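You operate a simulated robot arm through the tools that you are given. There is no shell and no other tool.

You are at the controls of a simulated robot arm. One attempt, no reset.

JOB
Home the trial machine, then move both housings to the orange tray.
Fine: leave both clamps of the fixture open.
Where things are to end (x, y in the base frame): grey housing within 0.06 m of [0.79, 0.49]; grey housing within 0.06 m of [0.85, 0.55].

Only the result counts: the job must be done as asked and must still hold three seconds after the hand-in. Knocking over, shifting, dropping, spilling or breaking anything else fails it.

ROBOT AND FRAMES
A 6-joint arm with a three-finger gripper, fixed in place. Base frame: the origin is on the floor under the middle of its stand, x ahead of it, y to its left, z up. Lengths are in m, angles in degrees, forces in N, time in s.
It reaches about 1.213 m from its shoulder. Its first joint turns from -166.0 to 166.0 degrees. Payload 4.89 kg.
The TCP is the grasp point between the finger pads, 0.03 m short of the fingertips. In the tool frame z runs along the fingers and y along their closing line. The gripper opens to 0.164 m; its body begins 0.125 m behind the TCP.
Orientation is that of the tool frame in the base frame, as [roll, pitch, yaw] about the fixed x, y, z axes, in that order (R = Rz(yaw) Ry(pitch) Rx(roll)). With the fingers straight down and closing along the base's y, the tool's x points along the base's -x, its y along +y and its z along -z.

CONTROLS
- The arm moves only by the tool arm_command. Its argument "rows" is a list of rows, each an object of numbers (a shift or turn left out is 0, a gripper value left out holds the last): "tx", "ty", "tz": the shift along the base's x, y, z in units of 25 mm (1.0 is 25 mm); "ax", "ay", "az": the turn, a rotation vector about the base's x, y, z in units of 8 degrees (1.0 is 8 degrees); "gripper": the closure in counts, from 0 (fully open) to 255 (shut). In form: [{"tx": .., "ty": .., "tz": .., "ax": .., "ay": .., "az": .., "gripper": ..}, ...]. A call has 1 to 20 rows; each row shifts and turns the commanded pose from where the row before left it. A call with a number of a shift or a turn outside -1 to 1 is refused whole. Each row takes 0.2 s and may step no farther than 0.05 m and 8.6 degrees from the row before; otherwise, or with a gripper value out of range, the whole call is refused. Where a pose cannot be reached the arm comes as near as it can. A force on the tool above 40 N (or 10 N above the force at the start of the call, whichever is more), or a blocked arm, ends the call early, and 0.2 s more pass. Each finger travels about 0.108 m/s and halts on what it meets, pressing with about 20 N; the grip force reading is that of the motor and also rises with nothing between the fingers. The clock runs only during rows and for 0.2 s after the last one: add rows that do not move to give the fingers time. The reply holds the time, the measured pose of the TCP, the force on the tool along the base axes, the opening and the grip force, in the units named above and with some noise, with the torque about the TCP (base axes, N m) and any sound that the robot's microphone picked up.
- Cameras (640 x 400 px; columns grow to the right, rows downward): "scene" is fixed at [0.4062, 0.5082, 1.5207]; the picture's right is [-0.52, -0.86, 0.00], its down [-0.64, 0.38, -0.67] and it looks along [0.57, -0.35, -0.74] (base axes); focal length 358 px, centre (320, 200). "wrist" rides on the gripper at [0.076, -0.002, -0.152] in the tool frame; the picture's right is [0.02, 1.00, 0.00], its down [-0.88, 0.02, -0.47] and it looks along [-0.47, 0.01, 0.88] (tool axes); focal length 247 px, centre (320, 200). There is no depth. A picture from a camera that has moved, and an enlarged one, comes with that camera's place and axes in the base frame and with its lens. The place of the scene camera against the robot may be out by one fixed shift of up to 0.018 m in any direction.
- snapshot(camera): a new picture of that camera. It takes no simulated time.
- raise_lower(by): moves the trunk up (or, below 0, down) by that many m; the arm rides with it, the base frame stays. It gives what a move gives, with no picture.
- inspect(camera, box): a new picture of the part [left, top, right, bottom] of that camera's present view, enlarged. It takes no simulated time.
- hand_in(): hands the job in; it is judged then, once.

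Places have to be worked out from the pictures, the camera data and where the tool is seen. Open the gripper and draw the arm clear of the work before you hand the job in, unless the task says otherwise.

The tools are called after "Request:" as a command line: name --argument value ..., lists and objects as JSON in quotes. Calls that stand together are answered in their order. arm_command: Moves the arm, as the interface text tells. Its arguments: {"type":"object","properties":{"rows":{"type":"array","items":{"type":"object","properties":{"tx":{"type":"number"},"ty":{"type":"number"},"tz":{"type":"number"},"ax":{"type":"number"},"ay":{"type":"number"},"az":{"type":"number"},"gripper":{"type":"number"}}}}},"required":["rows"]} The other tools are called the same way: raise_lower (by) moves the trunk up or down; snapshot (camera) takes a picture; inspect (camera, box) takes an enlarged picture of a part of a camera's view; hand_in () hands the job in.

At the start:

```text
time: 0.0
ee_pos: [0.6263, 0.0636, 1.1386]
orientation: [-180.0, -0.1, 179.9]
force: [0.9, -0.5, -0.3]
ft_torque: [0.0, -0.03, 0.02]
width: 0.1639
grasp_force: 0.0
trunk travel left (down, up): [-0.175, 0.215]
```

scene: 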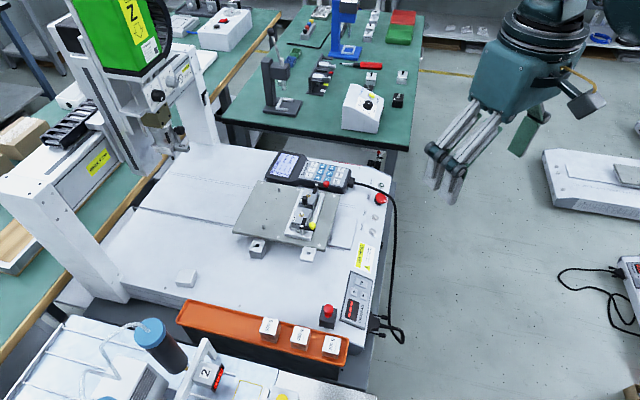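
wrist: 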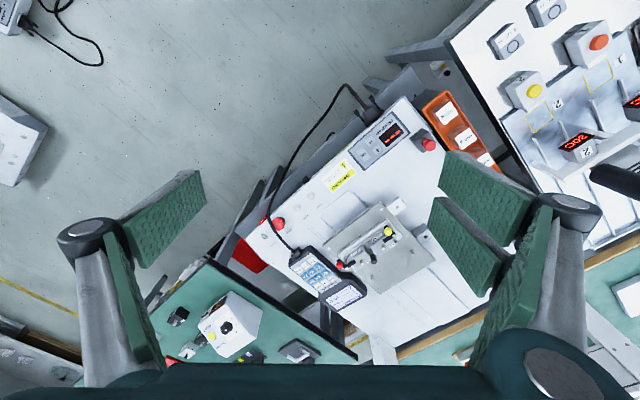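

I start by looking closely at the machine, its pendant, the fixture and the orange tray before moving anything.

Request:
inspect --camera "scene" --box '[220, 140, 400, 270]'

Request:
inspect --camera "scene" --box '[170, 230, 410, 380]'

Request:
inspect --camera "scene" --box '[230, 0, 430, 140]'

Request:
inspect --camera "scene" --box '[0, 0, 220, 200]'

Request:
inspect --camera "scene" --box '[0, 260, 360, 400]'

Request:
inspect --camera "wrist" --box '[240, 80, 520, 320]'

```text
3.08 times, centred on (310, 205) of scene
camera zoom: at [0.4062, 0.5082, 1.5207], right [-0.52, -0.86, 0.0], down [-0.64, 0.38, -0.67], along [0.57, -0.35, -0.74], focal length 1101 px, centre (351, 185)
```

zoom: 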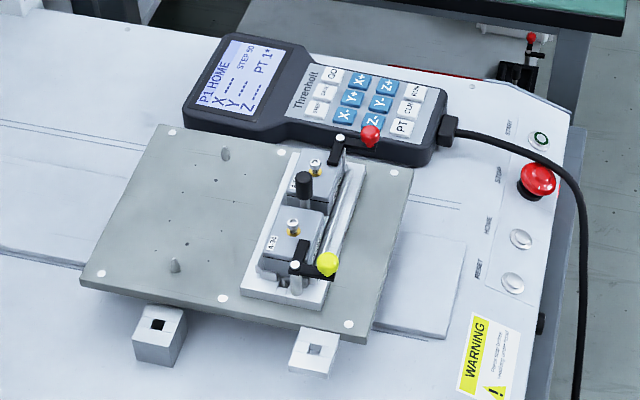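

```text
2.67 times, centred on (290, 305) of scene
camera zoom: at [0.4062, 0.5082, 1.5207], right [-0.52, -0.86, 0.0], down [-0.64, 0.38, -0.67], along [0.57, -0.35, -0.74], focal length 954 px, centre (400, -80)
```

zoom: 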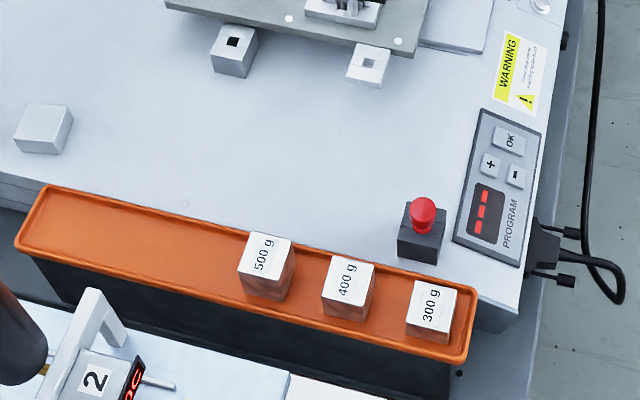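

```text
2.86 times, centred on (330, 70) of scene
camera zoom: at [0.4062, 0.5082, 1.5207], right [-0.52, -0.86, 0.0], down [-0.64, 0.38, -0.67], along [0.57, -0.35, -0.74], focal length 1022 px, centre (291, 571)
```

zoom: 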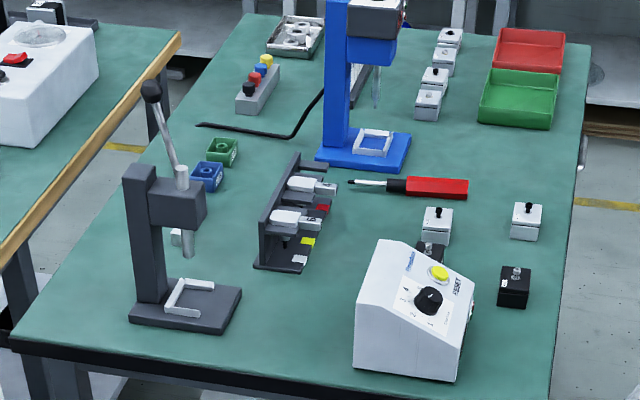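

```text
2.00 times, centred on (110, 100) of scene
camera zoom: at [0.4062, 0.5082, 1.5207], right [-0.52, -0.86, 0.0], down [-0.64, 0.38, -0.67], along [0.57, -0.35, -0.74], focal length 716 px, centre (740, 400)
```

zoom: 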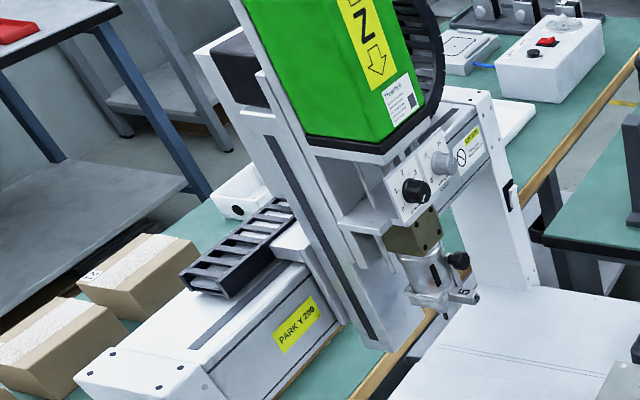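

```text
1.78 times, centred on (180, 330) of scene
camera zoom: at [0.4062, 0.5082, 1.5207], right [-0.52, -0.86, 0.0], down [-0.64, 0.38, -0.67], along [0.57, -0.35, -0.74], focal length 636 px, centre (569, -31)
```

zoom: 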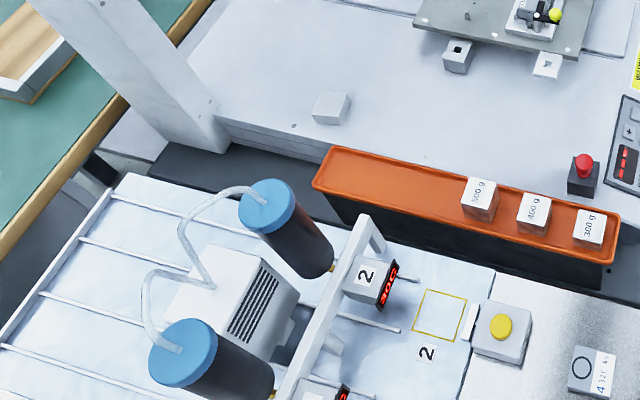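

```text
1.67 times, centred on (380, 200) of wrist
camera zoom: at [0.5516, 0.0624, 1.2898], right [-0.02, 1.0, 0.0], down [0.88, 0.02, 0.47], along [0.47, 0.01, -0.88], focal length 412 px, centre (220, 200)
```

zoom: 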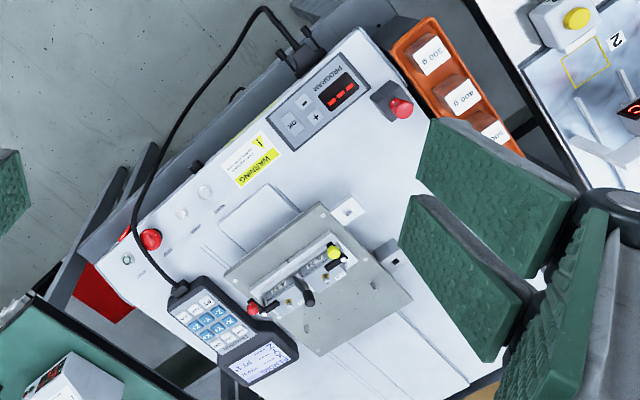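

The pendant reads "P1 HOME, X---", and the deck has labelled buttons along its edge. I zoom in tightly to read labels and screen.

Request:
inspect --camera "scene" --box '[345, 165, 405, 275]'

Request:
inspect --camera "scene" --box '[260, 145, 360, 200]'

Request:
inspect --camera "scene" --box '[270, 175, 350, 235]'

Request:
inspect --camera "scene" --box '[310, 260, 390, 350]'

Request:
inspect --camera "scene" --box '[110, 60, 210, 160]'

Request:
inspect --camera "wrist" --box '[230, 80, 330, 280]'

Request:
inspect --camera "wrist" --box '[310, 190, 440, 310]'

```text
3.64 times, centred on (375, 220) of scene
camera zoom: at [0.4062, 0.5082, 1.5207], right [-0.52, -0.86, 0.0], down [-0.64, 0.38, -0.67], along [0.57, -0.35, -0.74], focal length 1301 px, centre (120, 127)
```

zoom: 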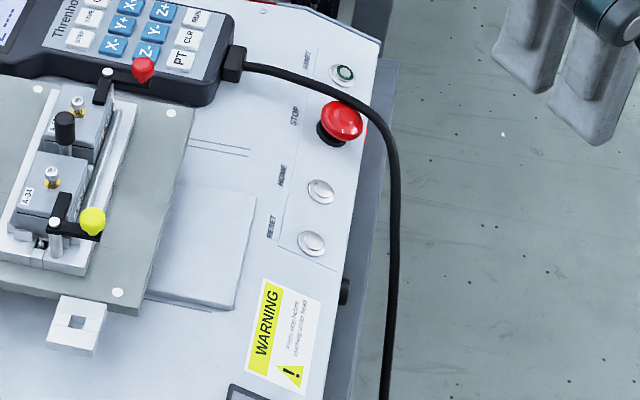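

```text
6.40 times, centred on (310, 172) of scene
camera zoom: at [0.4062, 0.5082, 1.5207], right [-0.52, -0.86, 0.0], down [-0.64, 0.38, -0.67], along [0.57, -0.35, -0.74], focal length 2289 px, centre (384, 376)
```

zoom: 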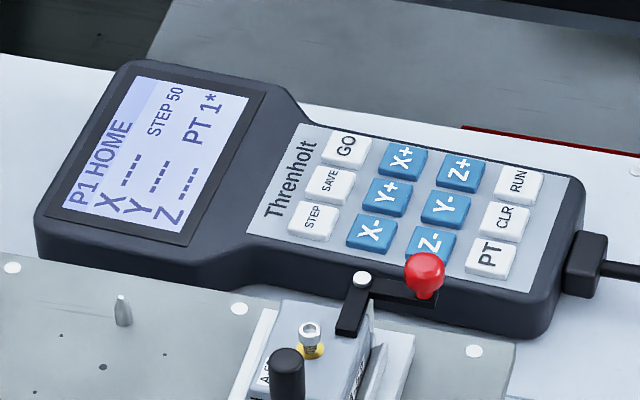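

```text
6.67 times, centred on (310, 205) of scene
camera zoom: at [0.4062, 0.5082, 1.5207], right [-0.52, -0.86, 0.0], down [-0.64, 0.38, -0.67], along [0.57, -0.35, -0.74], focal length 2385 px, centre (387, 167)
```

zoom: 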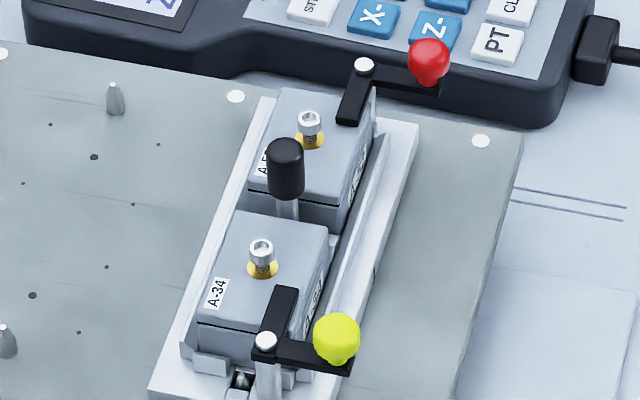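

```text
4.44 times, centred on (350, 305) of scene
camera zoom: at [0.4062, 0.5082, 1.5207], right [-0.52, -0.86, 0.0], down [-0.64, 0.38, -0.67], along [0.57, -0.35, -0.74], focal length 1590 px, centre (187, -267)
```

zoom: 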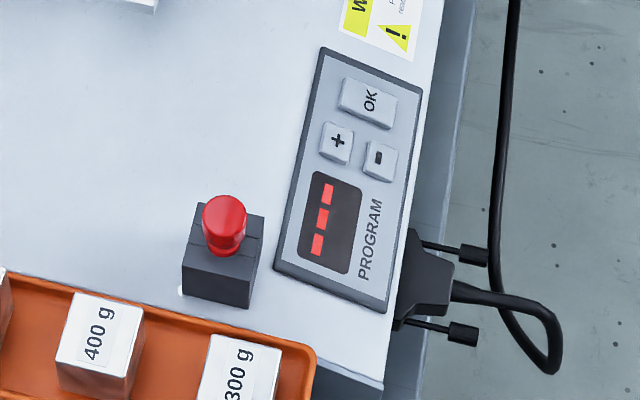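

```text
4.00 times, centred on (160, 110) of scene
camera zoom: at [0.4062, 0.5082, 1.5207], right [-0.52, -0.86, 0.0], down [-0.64, 0.38, -0.67], along [0.57, -0.35, -0.74], focal length 1431 px, centre (960, 560)
```

zoom: 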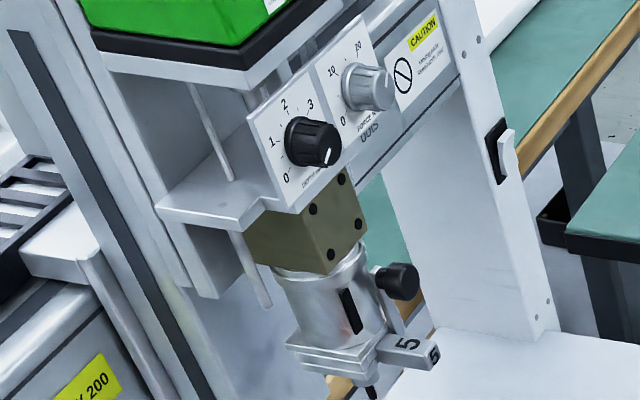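

```text
2.00 times, centred on (280, 180) of wrist
camera zoom: at [0.5516, 0.0624, 1.2898], right [-0.02, 1.0, 0.0], down [0.88, 0.02, 0.47], along [0.47, 0.01, -0.88], focal length 494 px, centre (400, 240)
```

zoom: 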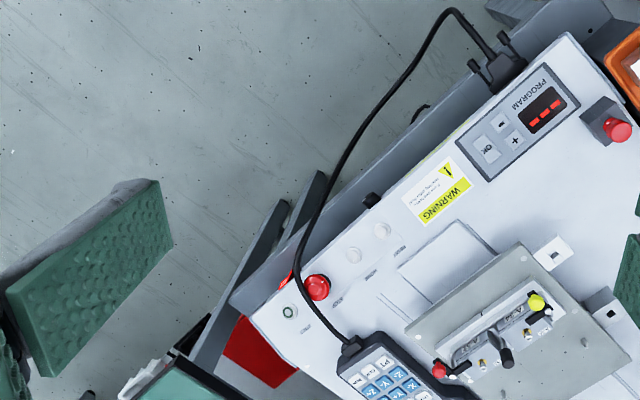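

```text
3.33 times, centred on (375, 250) of wrist
camera zoom: at [0.5516, 0.0624, 1.2898], right [-0.02, 1.0, 0.0], down [0.88, 0.02, 0.47], along [0.47, 0.01, -0.88], focal length 823 px, centre (137, 33)
```

zoom: 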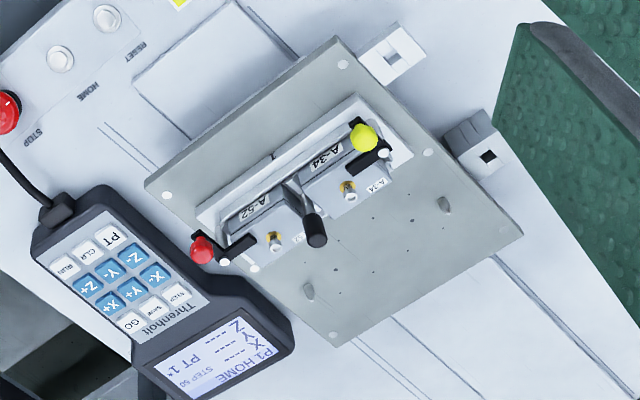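

HOME (between STOP and RESET) triangulates to about (0.917, 0.001, 0.665) from the two cameras. I look at the gripper itself and the clamps and warning label in more detail before moving.

Request:
inspect --camera "scene" --box '[400, 0, 640, 220]'

Request:
inspect --camera "scene" --box '[350, 238, 385, 275]'

Request:
inspect --camera "scene" --box '[360, 178, 400, 250]'

Request:
inspect --camera "wrist" --box '[40, 160, 620, 400]'

```text
1.82 times, centred on (520, 110) of scene
camera zoom: at [0.4062, 0.5082, 1.5207], right [-0.52, -0.86, 0.0], down [-0.64, 0.38, -0.67], along [0.57, -0.35, -0.74], focal length 650 px, centre (-44, 364)
```

zoom: 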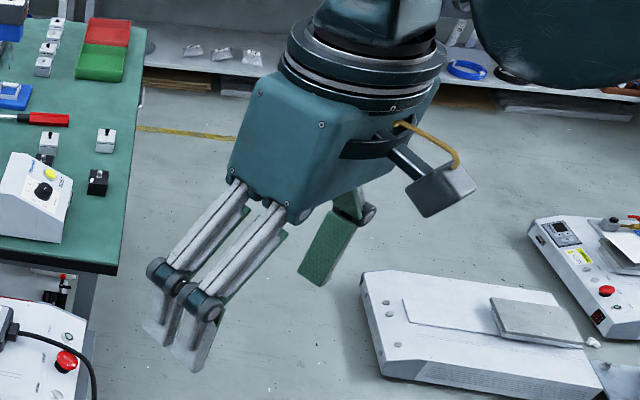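

```text
10.81 times, centred on (368, 256) of scene
camera zoom: at [0.4062, 0.5082, 1.5207], right [-0.52, -0.86, 0.0], down [-0.64, 0.38, -0.67], along [0.57, -0.35, -0.74], focal length 3867 px, centre (-194, -411)
```

zoom: 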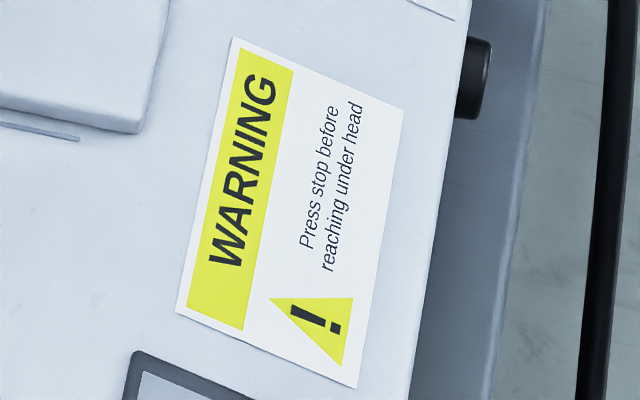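

```text
5.56 times, centred on (380, 214) of scene
camera zoom: at [0.4062, 0.5082, 1.5207], right [-0.52, -0.86, 0.0], down [-0.64, 0.38, -0.67], along [0.57, -0.35, -0.74], focal length 1987 px, centre (-13, 122)
```

zoom: 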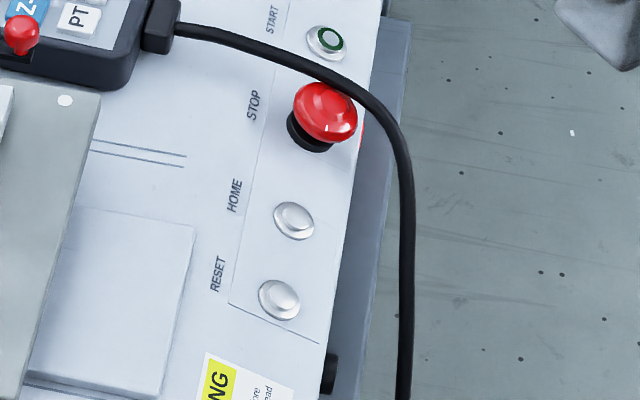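

```text
1.10 times, centred on (330, 280) of wrist
camera zoom: at [0.5516, 0.0624, 1.2898], right [-0.02, 1.0, 0.0], down [0.88, 0.02, 0.47], along [0.47, 0.01, -0.88], focal length 272 px, centre (309, 112)
```

zoom: 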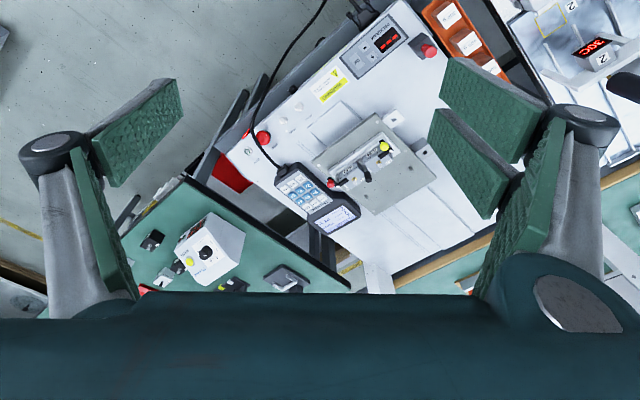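

The warning label says "Press stop before reaching under head"; the head is presently parked far from the fixture. The row of buttons runs along (-0.7, 0.7), so I go to a look-down pose over them with the closing line turned to that row.

Request:
arm_command --rows '[{"tx": 0.783, "ty": -0.211, "tz": -0.4, "az": 0.402}, {"tx": 0.783, "ty": -0.211, "tz": -0.4, "az": 0.402}, {"tx": 0.783, "ty": -0.211, "tz": -0.4, "az": 0.402}, {"tx": 0.783, "ty": -0.211, "tz": -0.4, "az": 0.402}, {"tx": 0.783, "ty": -0.211, "tz": -0.4, "az": 0.402}, {"tx": 0.783, "ty": -0.211, "tz": -0.4, "az": 0.402}, {"tx": 0.783, "ty": -0.211, "tz": -0.4, "az": 0.402}, {"tx": 0.783, "ty": -0.211, "tz": -0.4, "az": 0.402}, {"tx": 0.783, "ty": -0.211, "tz": -0.4, "az": 0.402}, {"tx": 0.783, "ty": -0.211, "tz": -0.4, "az": 0.402}, {"tx": 0.783, "ty": -0.211, "tz": -0.4, "az": 0.402}, {"tx": 0.783, "ty": -0.211, "tz": -0.4, "az": 0.402}, {"tx": 0.783, "ty": -0.211, "tz": -0.4, "az": 0.402}, {"tx": 0.783, "ty": -0.211, "tz": -0.4, "az": 0.402}, {}, {}]'

```text
time: 3.4
ee_pos: [0.9027, -0.0099, 0.9973]
orientation: [-179.9, 0.0, -134.8]
force: [0.5, 0.2, -0.3]
ft_torque: [-0.02, 0.06, -0.01]
width: 0.1639
grasp_force: 0.1
trunk travel left (down, up): [-0.175, 0.215]
```

The arm reached the look-down pose. Now a wrist picture and a scene picture from here.

Request:
snapshot --camera "wrist"

Request:
snapshot --camera "scene"

```text
taken
camera wrist: at [0.8503, -0.0656, 1.1489], right [-0.72, 0.69, 0.0], down [0.61, 0.64, 0.47], along [0.33, 0.34, -0.88], focal length 247 px, centre (320, 200)
```

wrist: 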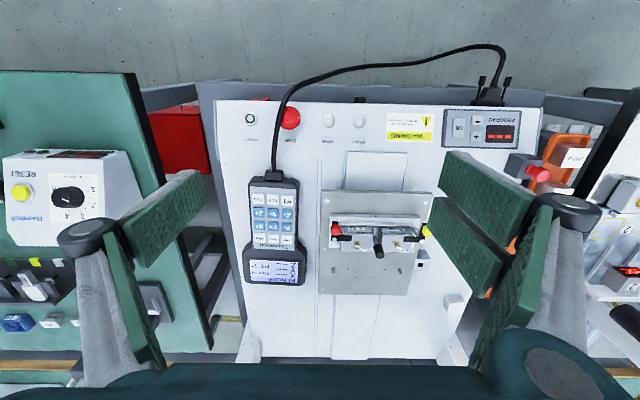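

```text
taken
```

scene: 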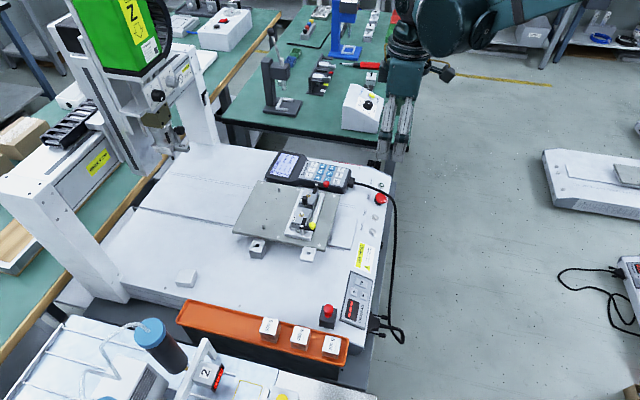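

The deck is now square with the wrist picture. I zoom in on the buttons, the clamps and the pendant.

Request:
inspect --camera "wrist" --box '[230, 90, 390, 150]'

Request:
inspect --camera "wrist" --box '[310, 180, 440, 300]'

Request:
inspect --camera "wrist" --box '[320, 205, 440, 265]'

Request:
inspect --camera "wrist" --box '[390, 90, 640, 250]'

```text
4.00 times, centred on (310, 120) of wrist
camera zoom: at [0.8503, -0.0656, 1.1489], right [-0.72, 0.69, 0.0], down [0.61, 0.64, 0.47], along [0.33, 0.34, -0.88], focal length 988 px, centre (360, 520)
```

zoom: 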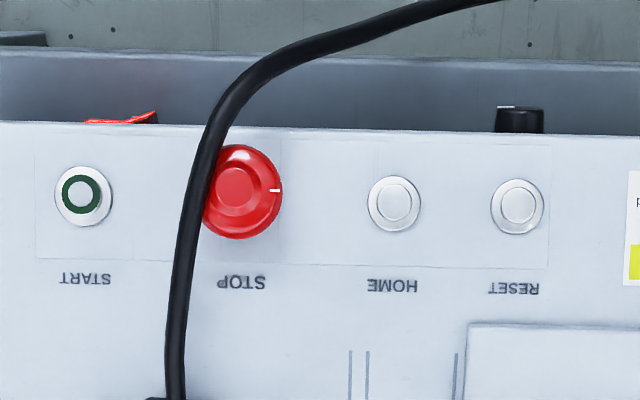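

```text
3.33 times, centred on (375, 240) of wrist
camera zoom: at [0.8503, -0.0656, 1.1489], right [-0.72, 0.69, 0.0], down [0.61, 0.64, 0.47], along [0.33, 0.34, -0.88], focal length 823 px, centre (137, 67)
```

zoom: 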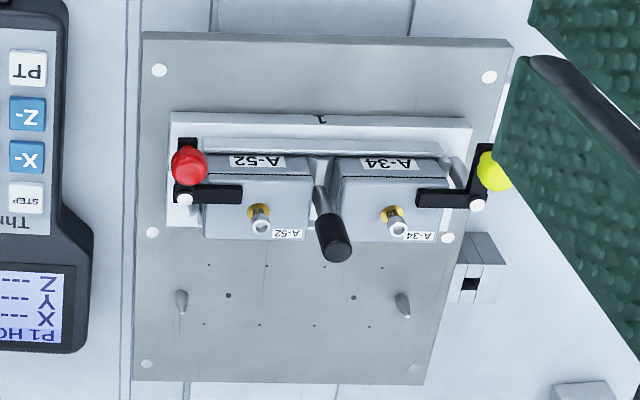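

```text
5.33 times, centred on (380, 235) of wrist
camera zoom: at [0.8503, -0.0656, 1.1489], right [-0.72, 0.69, 0.0], down [0.61, 0.64, 0.47], along [0.33, 0.34, -0.88], focal length 1317 px, centre (0, 13)
```

zoom: 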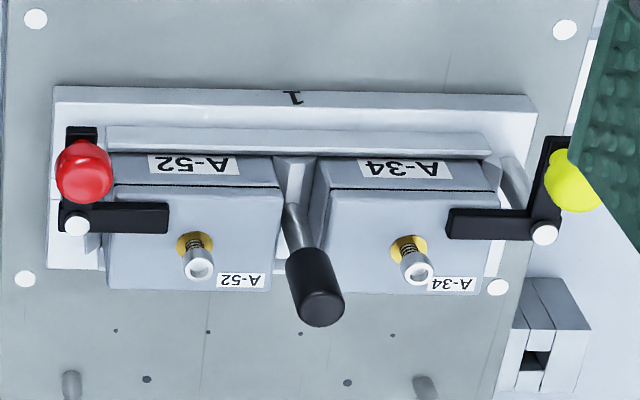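

```text
2.50 times, centred on (515, 170) of wrist
camera zoom: at [0.8503, -0.0656, 1.1489], right [-0.72, 0.69, 0.0], down [0.61, 0.64, 0.47], along [0.33, 0.34, -0.88], focal length 617 px, centre (-168, 275)
```

zoom: 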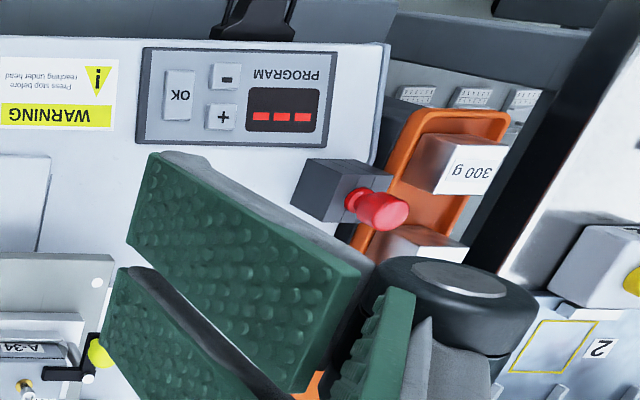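

HOME seen from both wrist poses triangulates to about (0.896, 0.005) with its top near z 0.69 (the scene camera is a bit shifted). I close the gripper and come down to TCP z 0.80 above it for a closer look.

Request:
arm_command --rows '[{"gripper": 255}, {"tx": -0.034, "ty": 0.075, "tz": -0.98}, {"tx": -0.034, "ty": 0.075, "tz": -0.98}, {"tx": -0.034, "ty": 0.075, "tz": -0.98}, {"tx": -0.034, "ty": 0.075, "tz": -0.98}, {"tx": -0.034, "ty": 0.075, "tz": -0.98}, {"tx": -0.034, "ty": 0.075, "tz": -0.98}, {"tx": -0.034, "ty": 0.075, "tz": -0.98}, {"tx": -0.034, "ty": 0.075, "tz": -0.98}, {}, {}]'

Request:
snapshot --camera "wrist"

Request:
inspect --camera "scene" --box '[320, 100, 460, 260]'

```text
time: 5.8
ee_pos: [0.8939, 0.0053, 0.8011]
orientation: [-180.0, 0.0, -134.9]
force: [-0.7, 0.1, 1.4]
ft_torque: [0.02, 0.03, 0.01]
width: 0.0
grasp_force: 20.5
trunk travel left (down, up): [-0.175, 0.215]
```

```text
taken
camera wrist: at [0.8412, -0.0509, 0.9534], right [-0.72, 0.69, 0.0], down [0.61, 0.64, 0.47], along [0.33, 0.34, -0.88], focal length 247 px, centre (320, 200)
```

wrist: 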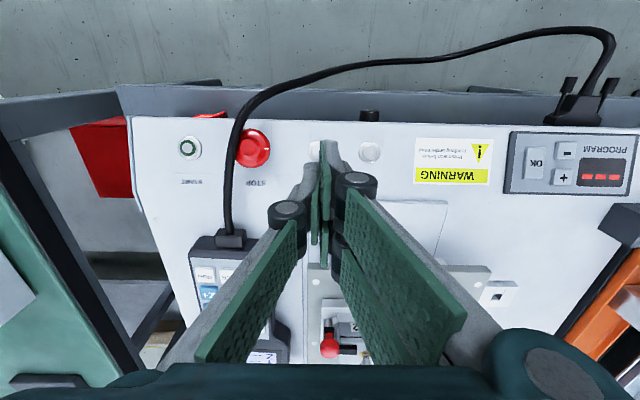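

```text
2.50 times, centred on (390, 180) of scene
camera zoom: at [0.4062, 0.5082, 1.5207], right [-0.52, -0.86, 0.0], down [-0.64, 0.38, -0.67], along [0.57, -0.35, -0.74], focal length 894 px, centre (145, 250)
```

zoom: 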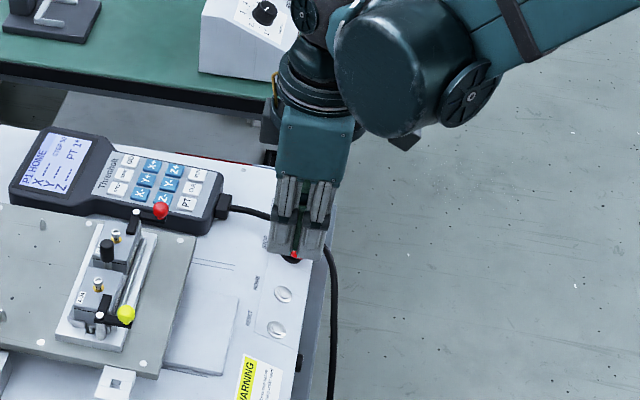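

The closed fingertips hang right over HOME. I zoom in to check the sideways offset between the tips and the button.

Request:
inspect --camera "wrist" --box '[260, 120, 400, 220]'

Request:
inspect --camera "scene" --box '[355, 150, 415, 250]'

```text
4.00 times, centred on (330, 170) of wrist
camera zoom: at [0.8412, -0.0509, 0.9534], right [-0.72, 0.69, 0.0], down [0.61, 0.64, 0.47], along [0.33, 0.34, -0.88], focal length 988 px, centre (280, 320)
```

zoom: 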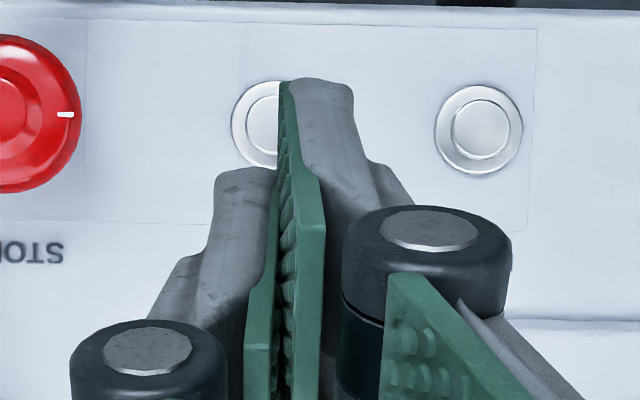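

```text
4.00 times, centred on (385, 200) of scene
camera zoom: at [0.4062, 0.5082, 1.5207], right [-0.52, -0.86, 0.0], down [-0.64, 0.38, -0.67], along [0.57, -0.35, -0.74], focal length 1431 px, centre (60, 200)
```

zoom: 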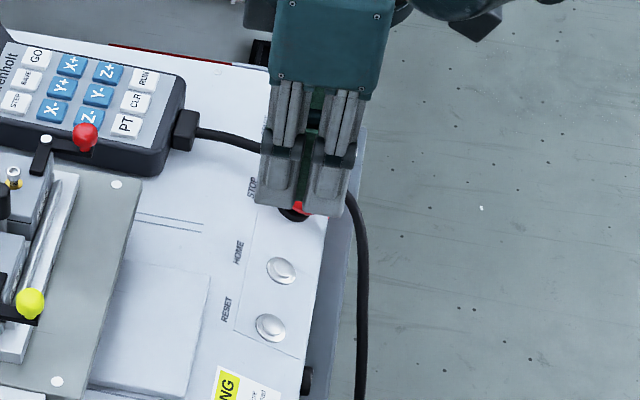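

HOME's centre comes out at (0.8963, 0.005, 0.697) and the tip line is within 2–3 mm of it, clear of STOP and RESET. I lower to about 1 cm above the button.

Request:
arm_command --rows '[{"tx": -0.02, "ty": 0.06, "tz": -0.85, "gripper": 255}, {"tx": -0.02, "ty": 0.06, "tz": -0.85}, {"tz": -0.7}, {}]'

Request:
inspect --camera "wrist" --box '[260, 100, 400, 220]'

Request:
inspect --camera "scene" --box '[340, 150, 420, 260]'

```text
time: 6.8
ee_pos: [0.894, 0.0079, 0.7415]
orientation: [-179.9, 0.0, -135.0]
force: [-0.1, 0.7, 0.0]
ft_torque: [-0.01, -0.01, -0.03]
width: 0.0002
grasp_force: 20.5
trunk travel left (down, up): [-0.175, 0.215]
```

```text
3.33 times, centred on (330, 160) of wrist
camera zoom: at [0.8415, -0.0477, 0.8928], right [-0.72, 0.69, 0.0], down [0.61, 0.64, 0.47], along [0.33, 0.34, -0.88], focal length 823 px, centre (287, 333)
```

zoom: 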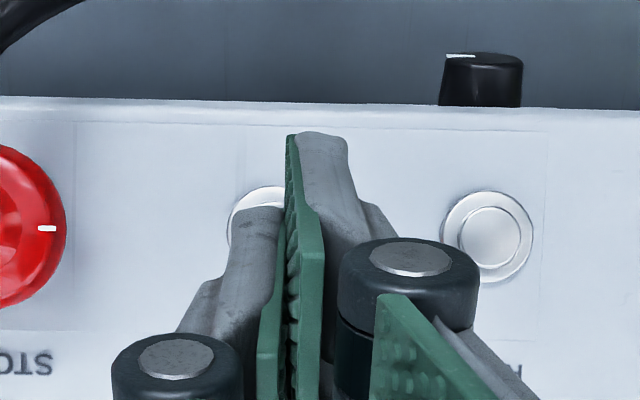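

```text
3.64 times, centred on (380, 205) of scene
camera zoom: at [0.4062, 0.5082, 1.5207], right [-0.52, -0.86, 0.0], down [-0.64, 0.38, -0.67], along [0.57, -0.35, -0.74], focal length 1301 px, centre (102, 182)
```

zoom: 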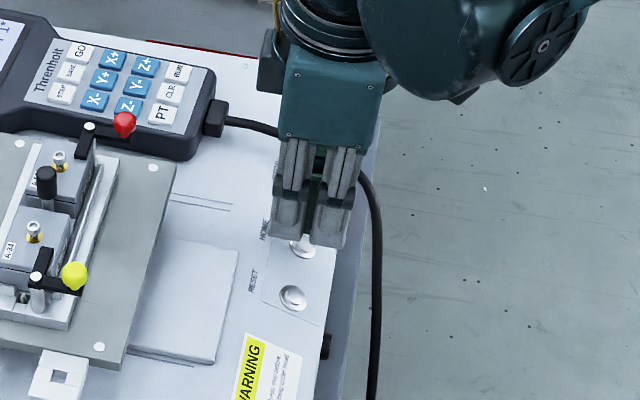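

The tips hover about 1.5 cm above HOME, centred. I press down gently in 2.5 mm rows, watching force and sound.

Request:
arm_command --rows '[{"tz": -0.12}, {"tz": -0.12}, {"tz": -0.12}, {"tz": -0.12}, {"tz": -0.12}]'

```text
time: 8.0
ee_pos: [0.8932, 0.0088, 0.731]
orientation: [-179.9, 0.1, -134.9]
force: [6.4, -2.5, 41.5]
ft_torque: [0.85, -0.92, -0.23]
width: 0.0002
grasp_force: 20.0
trunk travel left (down, up): [-0.175, 0.215]
```

Contact at TCP z 0.731 with about 41 N and no sound reported. I check the pictures to see whether the button went in or anything reacted.

Request:
snapshot --camera "scene"

Request:
inspect --camera "scene" --box '[340, 150, 420, 260]'

Request:
inspect --camera "scene" --box '[260, 145, 360, 200]'

Request:
inspect --camera "wrist" --box '[260, 100, 400, 220]'

```text
taken
```

scene: 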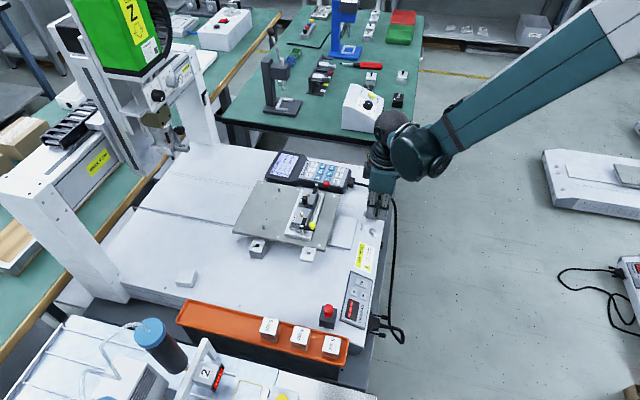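

```text
3.64 times, centred on (380, 205) of scene
camera zoom: at [0.4062, 0.5082, 1.5207], right [-0.52, -0.86, 0.0], down [-0.64, 0.38, -0.67], along [0.57, -0.35, -0.74], focal length 1301 px, centre (102, 182)
```

zoom: 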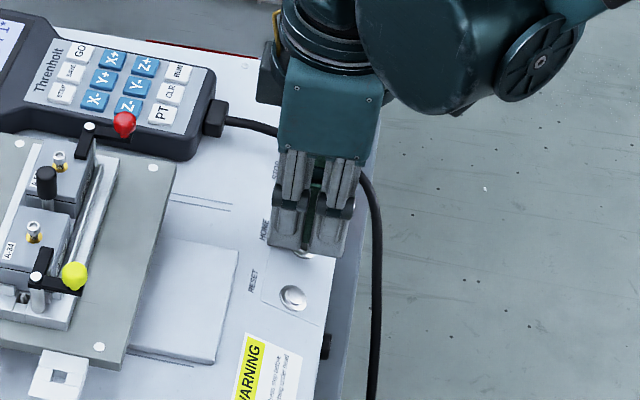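

```text
6.40 times, centred on (310, 172) of scene
camera zoom: at [0.4062, 0.5082, 1.5207], right [-0.52, -0.86, 0.0], down [-0.64, 0.38, -0.67], along [0.57, -0.35, -0.74], focal length 2289 px, centre (384, 376)
```

zoom: 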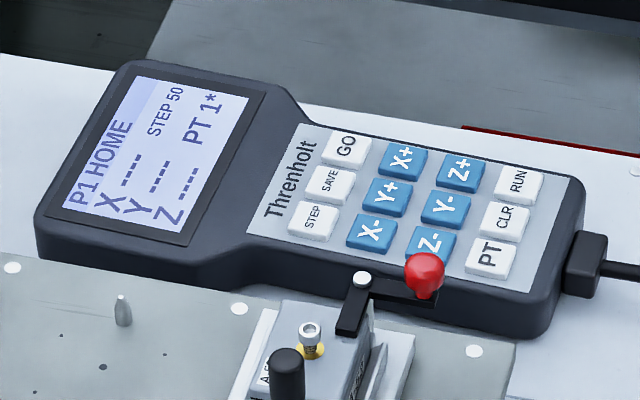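

```text
3.33 times, centred on (330, 160) of wrist
camera zoom: at [0.8406, -0.0478, 0.8817], right [-0.72, 0.69, 0.0], down [0.61, 0.64, 0.47], along [0.33, 0.34, -0.88], focal length 823 px, centre (287, 333)
```

zoom: 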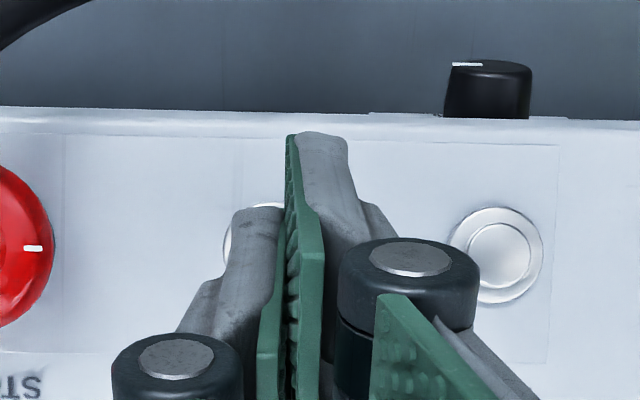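

Nothing visible has moved yet; the display is unchanged. I back off 3 cm and look again, in case it acts on release or the bezel blocked the press.

Request:
arm_command --rows '[{"tz": 0.6}, {"tz": 0.6}, {}, {}, {}]'

Request:
snapshot --camera "scene"

Request:
inspect --camera "scene" --box '[260, 145, 360, 200]'

Request:
inspect --camera "scene" --box '[310, 260, 390, 350]'

```text
time: 9.2
ee_pos: [0.8939, 0.0077, 0.7565]
orientation: [180.0, 0.0, -134.9]
force: [0.5, 0.3, -0.2]
ft_torque: [0.03, -0.05, 0.0]
width: 0.0001
grasp_force: 20.1
trunk travel left (down, up): [-0.175, 0.215]
```

```text
taken
```

scene: 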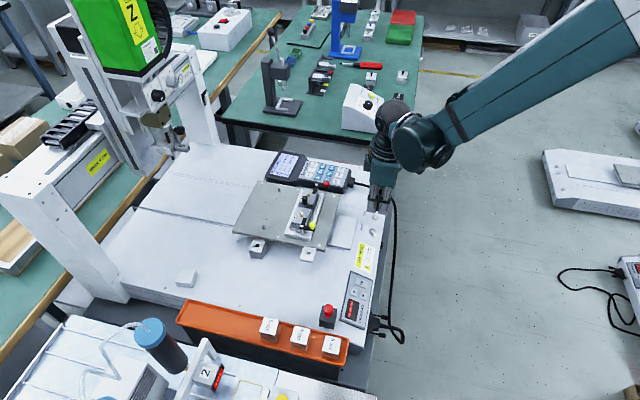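

```text
6.40 times, centred on (310, 172) of scene
camera zoom: at [0.4062, 0.5082, 1.5207], right [-0.52, -0.86, 0.0], down [-0.64, 0.38, -0.67], along [0.57, -0.35, -0.74], focal length 2289 px, centre (384, 376)
```

zoom: 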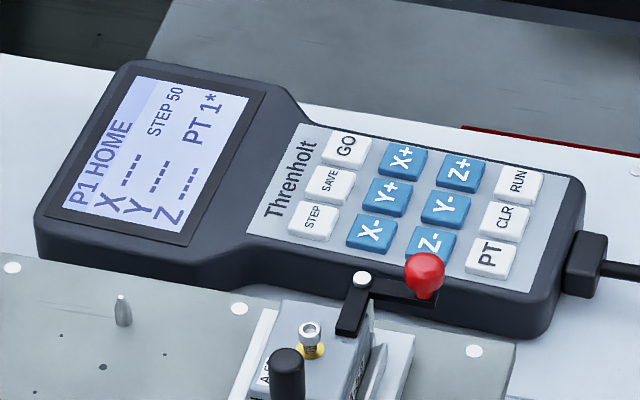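

```text
4.44 times, centred on (350, 305) of scene
camera zoom: at [0.4062, 0.5082, 1.5207], right [-0.52, -0.86, 0.0], down [-0.64, 0.38, -0.67], along [0.57, -0.35, -0.74], focal length 1590 px, centre (187, -267)
```

zoom: 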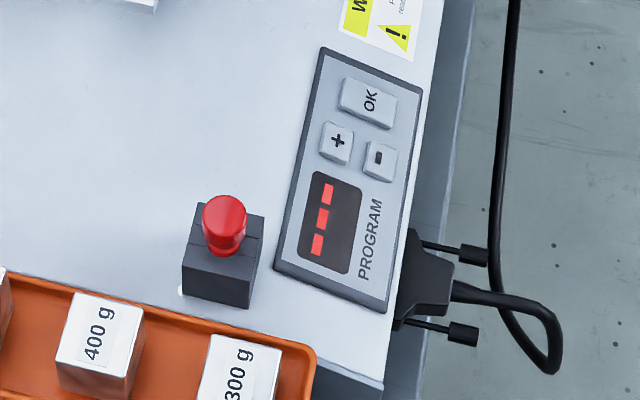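

No reaction, so the press may have landed on the bezel ring rather than the inner cap. I rise, open the fingers and study the button up close.

Request:
arm_command --rows '[{"tz": 0.9}, {"tz": 0.9}, {"tz": 0.9}, {"tz": 0.9, "gripper": 0}, {}, {}, {}, {}]'

Request:
inspect --camera "wrist" --box '[210, 100, 410, 220]'

Request:
inspect --camera "wrist" --box '[290, 110, 350, 160]'

Request:
inspect --camera "scene" --box '[365, 185, 395, 235]'

```text
time: 11.0
ee_pos: [0.8936, 0.0095, 0.8472]
orientation: [-180.0, 0.0, -135.0]
force: [0.2, 0.2, 0.2]
ft_torque: [0.01, -0.01, 0.02]
width: 0.1641
grasp_force: 0.1
trunk travel left (down, up): [-0.175, 0.215]
```

```text
3.20 times, centred on (310, 160) of wrist
camera zoom: at [0.8418, -0.0461, 0.9992], right [-0.72, 0.69, 0.0], down [0.61, 0.64, 0.47], along [0.33, 0.34, -0.88], focal length 790 px, centre (352, 328)
```

zoom: 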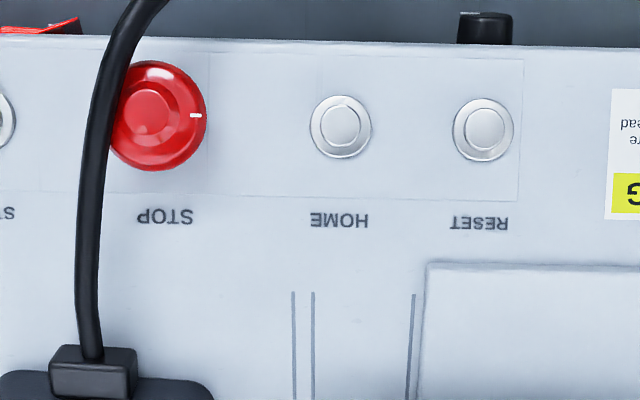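

```text
8.00 times, centred on (320, 135) of wrist
camera zoom: at [0.8418, -0.0461, 0.9992], right [-0.72, 0.69, 0.0], down [0.61, 0.64, 0.47], along [0.33, 0.34, -0.88], focal length 1976 px, centre (320, 720)
```

zoom: 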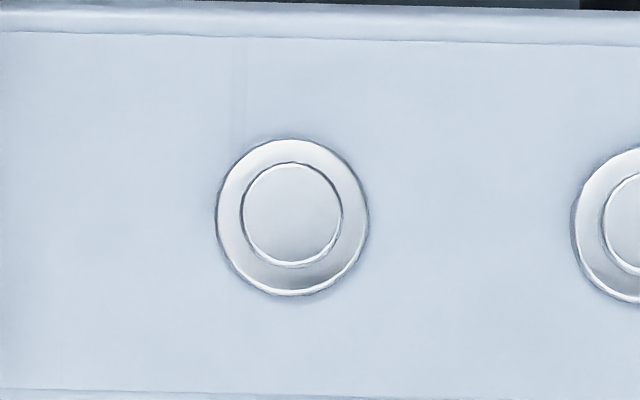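

```text
8.00 times, centred on (380, 210) of scene
camera zoom: at [0.4062, 0.5082, 1.5207], right [-0.52, -0.86, 0.0], down [-0.64, 0.38, -0.67], along [0.57, -0.35, -0.74], focal length 2862 px, centre (-160, 120)
```

zoom: 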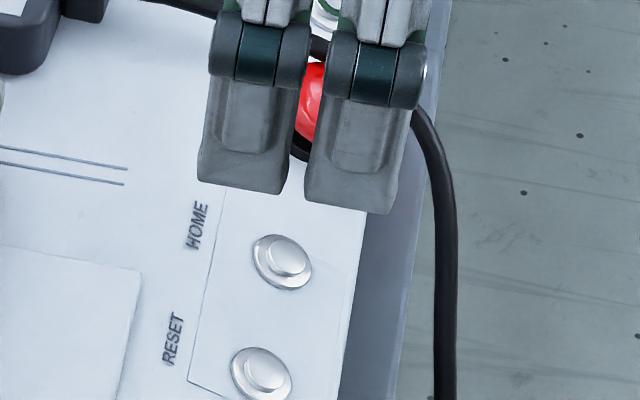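

The measured torque puts the contact about 28 mm inboard of the button: the panel slopes down toward the edge (the cap also appears displaced outward), so the flat tips hit the deck before the cap. I'll tilt the tool about 18° square to the panel, shift outward, and stop above HOME to check.

Request:
arm_command --rows '[{"gripper": 255}, {}, {}, {"tx": -0.259, "ty": -0.247, "tz": -0.627, "ax": 0.53, "ay": -0.53}, {"tx": -0.259, "ty": -0.247, "tz": -0.627, "ax": 0.53, "ay": -0.53}, {"tx": -0.259, "ty": -0.247, "tz": -0.627, "ax": 0.53, "ay": -0.53}, {}, {}]'

Request:
snapshot --camera "wrist"

Request:
inspect --camera "scene" --box '[340, 150, 420, 260]'

```text
time: 12.8
ee_pos: [0.8737, -0.0091, 0.7987]
orientation: [180.0, 18.0, -134.9]
force: [0.3, -0.1, 0.1]
ft_torque: [0.01, -0.01, 0.0]
width: 0.0001
grasp_force: 19.7
trunk travel left (down, up): [-0.175, 0.215]
```

```text
taken
camera wrist: at [0.7909, -0.0956, 0.92], right [-0.72, 0.69, -0.01], down [0.47, 0.5, 0.72], along [0.5, 0.52, -0.69], focal length 247 px, centre (320, 200)
```

wrist: 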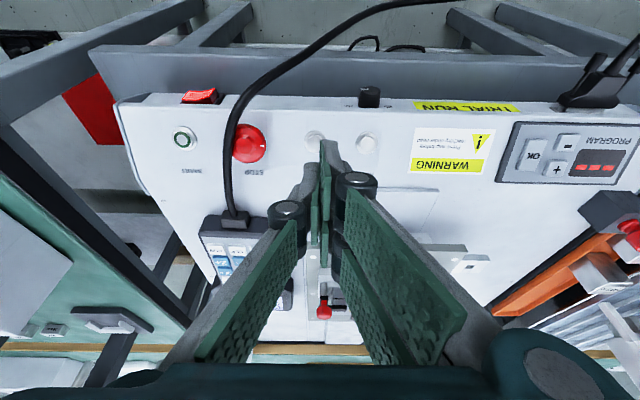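

```text
3.64 times, centred on (380, 205) of scene
camera zoom: at [0.4062, 0.5082, 1.5207], right [-0.52, -0.86, 0.0], down [-0.64, 0.38, -0.67], along [0.57, -0.35, -0.74], focal length 1301 px, centre (102, 182)
```

zoom: 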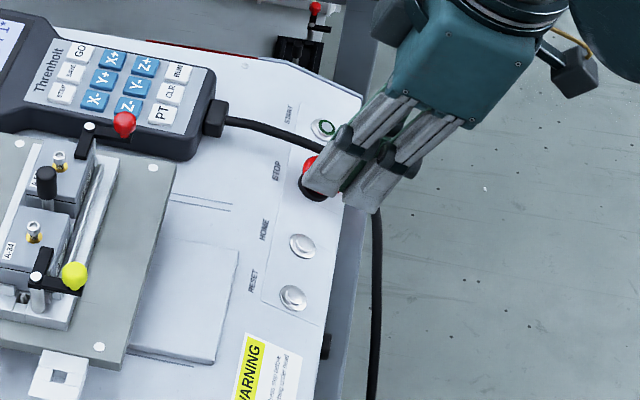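

A yellow tag on the front face reads "TRIAL RUN", confirming this is the trial machine. I zoom on the front face, the tips and the cable before going down.

Request:
inspect --camera "wrist" --box '[160, 60, 540, 190]'

Request:
inspect --camera "wrist" --box '[260, 110, 400, 210]'

Request:
inspect --camera "wrist" --box '[160, 70, 280, 170]'

```text
1.68 times, centred on (350, 125) of wrist
camera zoom: at [0.7909, -0.0956, 0.92], right [-0.72, 0.69, -0.01], down [0.47, 0.5, 0.72], along [0.5, 0.52, -0.69], focal length 416 px, centre (270, 326)
```

zoom: 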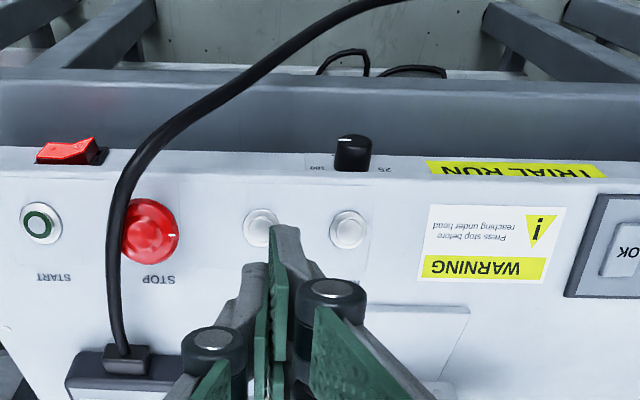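

```text
4.00 times, centred on (330, 160) of wrist
camera zoom: at [0.7909, -0.0956, 0.92], right [-0.72, 0.69, -0.01], down [0.47, 0.5, 0.72], along [0.5, 0.52, -0.69], focal length 988 px, centre (280, 360)
```

zoom: 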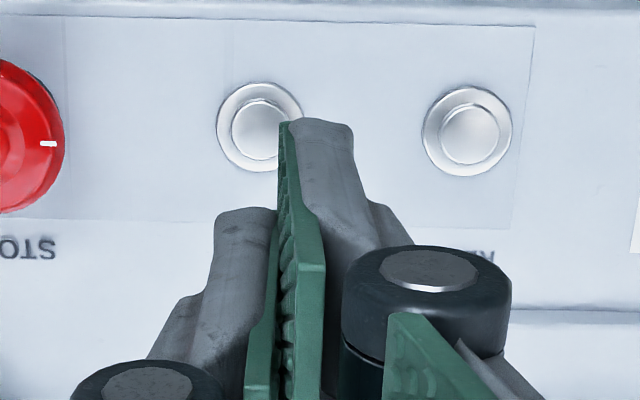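

```text
4.00 times, centred on (220, 120) of wrist
camera zoom: at [0.7909, -0.0956, 0.92], right [-0.72, 0.69, -0.01], down [0.47, 0.5, 0.72], along [0.5, 0.52, -0.69], focal length 988 px, centre (720, 520)
```

zoom: 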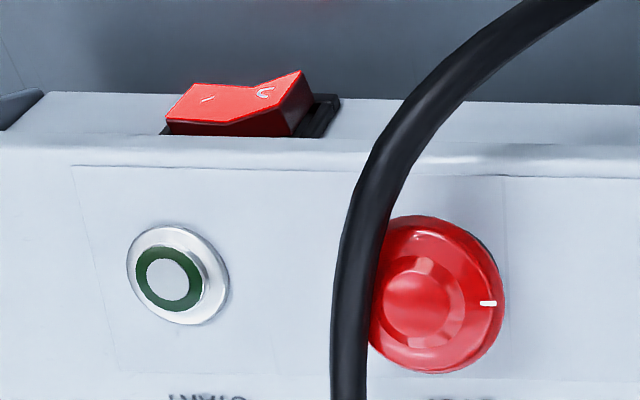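

Power is on (rocker on "I") and the panel tilts roughly 20–27° toward the operator. I tilt another 6° and lower to about 15 mm short of the cap.

Request:
arm_command --rows '[{"ax": 0.53, "ay": -0.53, "tz": -0.5}, {"tz": -0.75, "tx": -0.01, "ty": -0.015}, {"tz": -0.75, "tx": -0.01, "ty": -0.015}, {"tz": -0.66, "tx": -0.01, "ty": -0.015}, {}]'

Request:
inspect --camera "wrist" --box '[240, 90, 400, 210]'

Request:
inspect --camera "scene" --box '[350, 160, 410, 250]'

```text
time: 14.0
ee_pos: [0.8728, -0.0116, 0.7325]
orientation: [-180.0, 24.0, -134.8]
force: [0.1, 0.0, 0.6]
ft_torque: [0.03, -0.01, 0.02]
width: 0.0002
grasp_force: 20.0
trunk travel left (down, up): [-0.175, 0.215]
```

```text
3.33 times, centred on (320, 150) of wrist
camera zoom: at [0.7805, -0.1066, 0.8399], right [-0.72, 0.69, -0.01], down [0.42, 0.45, 0.79], along [0.55, 0.57, -0.61], focal length 823 px, centre (320, 367)
```

zoom: 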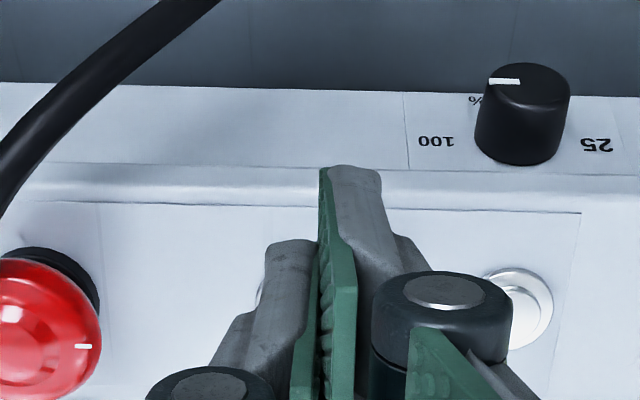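

```text
4.44 times, centred on (380, 205) of scene
camera zoom: at [0.4062, 0.5082, 1.5207], right [-0.52, -0.86, 0.0], down [-0.64, 0.38, -0.67], along [0.57, -0.35, -0.74], focal length 1590 px, centre (53, 178)
```

zoom: 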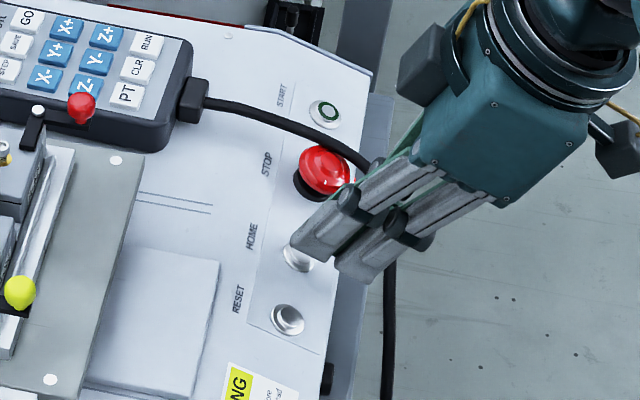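

The tips are lined up over the cap, parallel to the panel, and clear of the cable and STOP. I push in along the tool axis in 2 mm rows.

Request:
arm_command --rows '[{"tx": 0.023, "ty": 0.023, "tz": -0.073}, {"tx": 0.023, "ty": 0.023, "tz": -0.073}, {"tx": 0.023, "ty": 0.023, "tz": -0.073}, {"tx": 0.023, "ty": 0.023, "tz": -0.073}, {"tx": 0.023, "ty": 0.023, "tz": -0.073}, {"tx": 0.023, "ty": 0.023, "tz": -0.073}, {"tx": 0.023, "ty": 0.023, "tz": -0.073}]'

Request:
inspect --camera "scene" --box '[350, 160, 410, 250]'

```text
time: 15.6
ee_pos: [0.8782, -0.0075, 0.7199]
orientation: [179.9, 24.0, -134.8]
force: [0.1, 0.8, 0.3]
ft_torque: [0.01, 0.0, 0.0]
width: 0.0002
grasp_force: 19.9
trunk travel left (down, up): [-0.175, 0.215]
```

```text
4.44 times, centred on (380, 205) of scene
camera zoom: at [0.4062, 0.5082, 1.5207], right [-0.52, -0.86, 0.0], down [-0.64, 0.38, -0.67], along [0.57, -0.35, -0.74], focal length 1590 px, centre (53, 178)
```

zoom: 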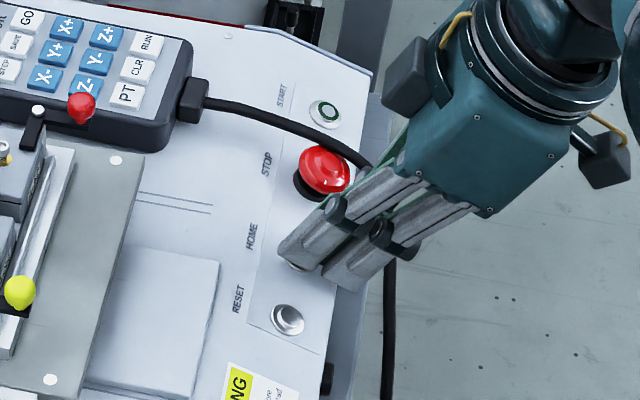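

No contact yet at TCP z 0.720. I keep pushing along the tool axis in 1.5 mm rows.

Request:
arm_command --rows '[{"tx": 0.0173, "ty": 0.0173, "tz": -0.055}, {"tx": 0.0173, "ty": 0.0173, "tz": -0.055}, {"tx": 0.0173, "ty": 0.0173, "tz": -0.055}]'

```text
time: 16.4
ee_pos: [0.879, -0.006, 0.7174]
orientation: [180.0, 24.0, -135.0]
force: [-0.9, -2.5, 2.6]
ft_torque: [-0.02, -0.02, -0.01]
width: 0.0058
grasp_force: 44.9
trunk travel left (down, up): [-0.175, 0.215]
heard: click
```

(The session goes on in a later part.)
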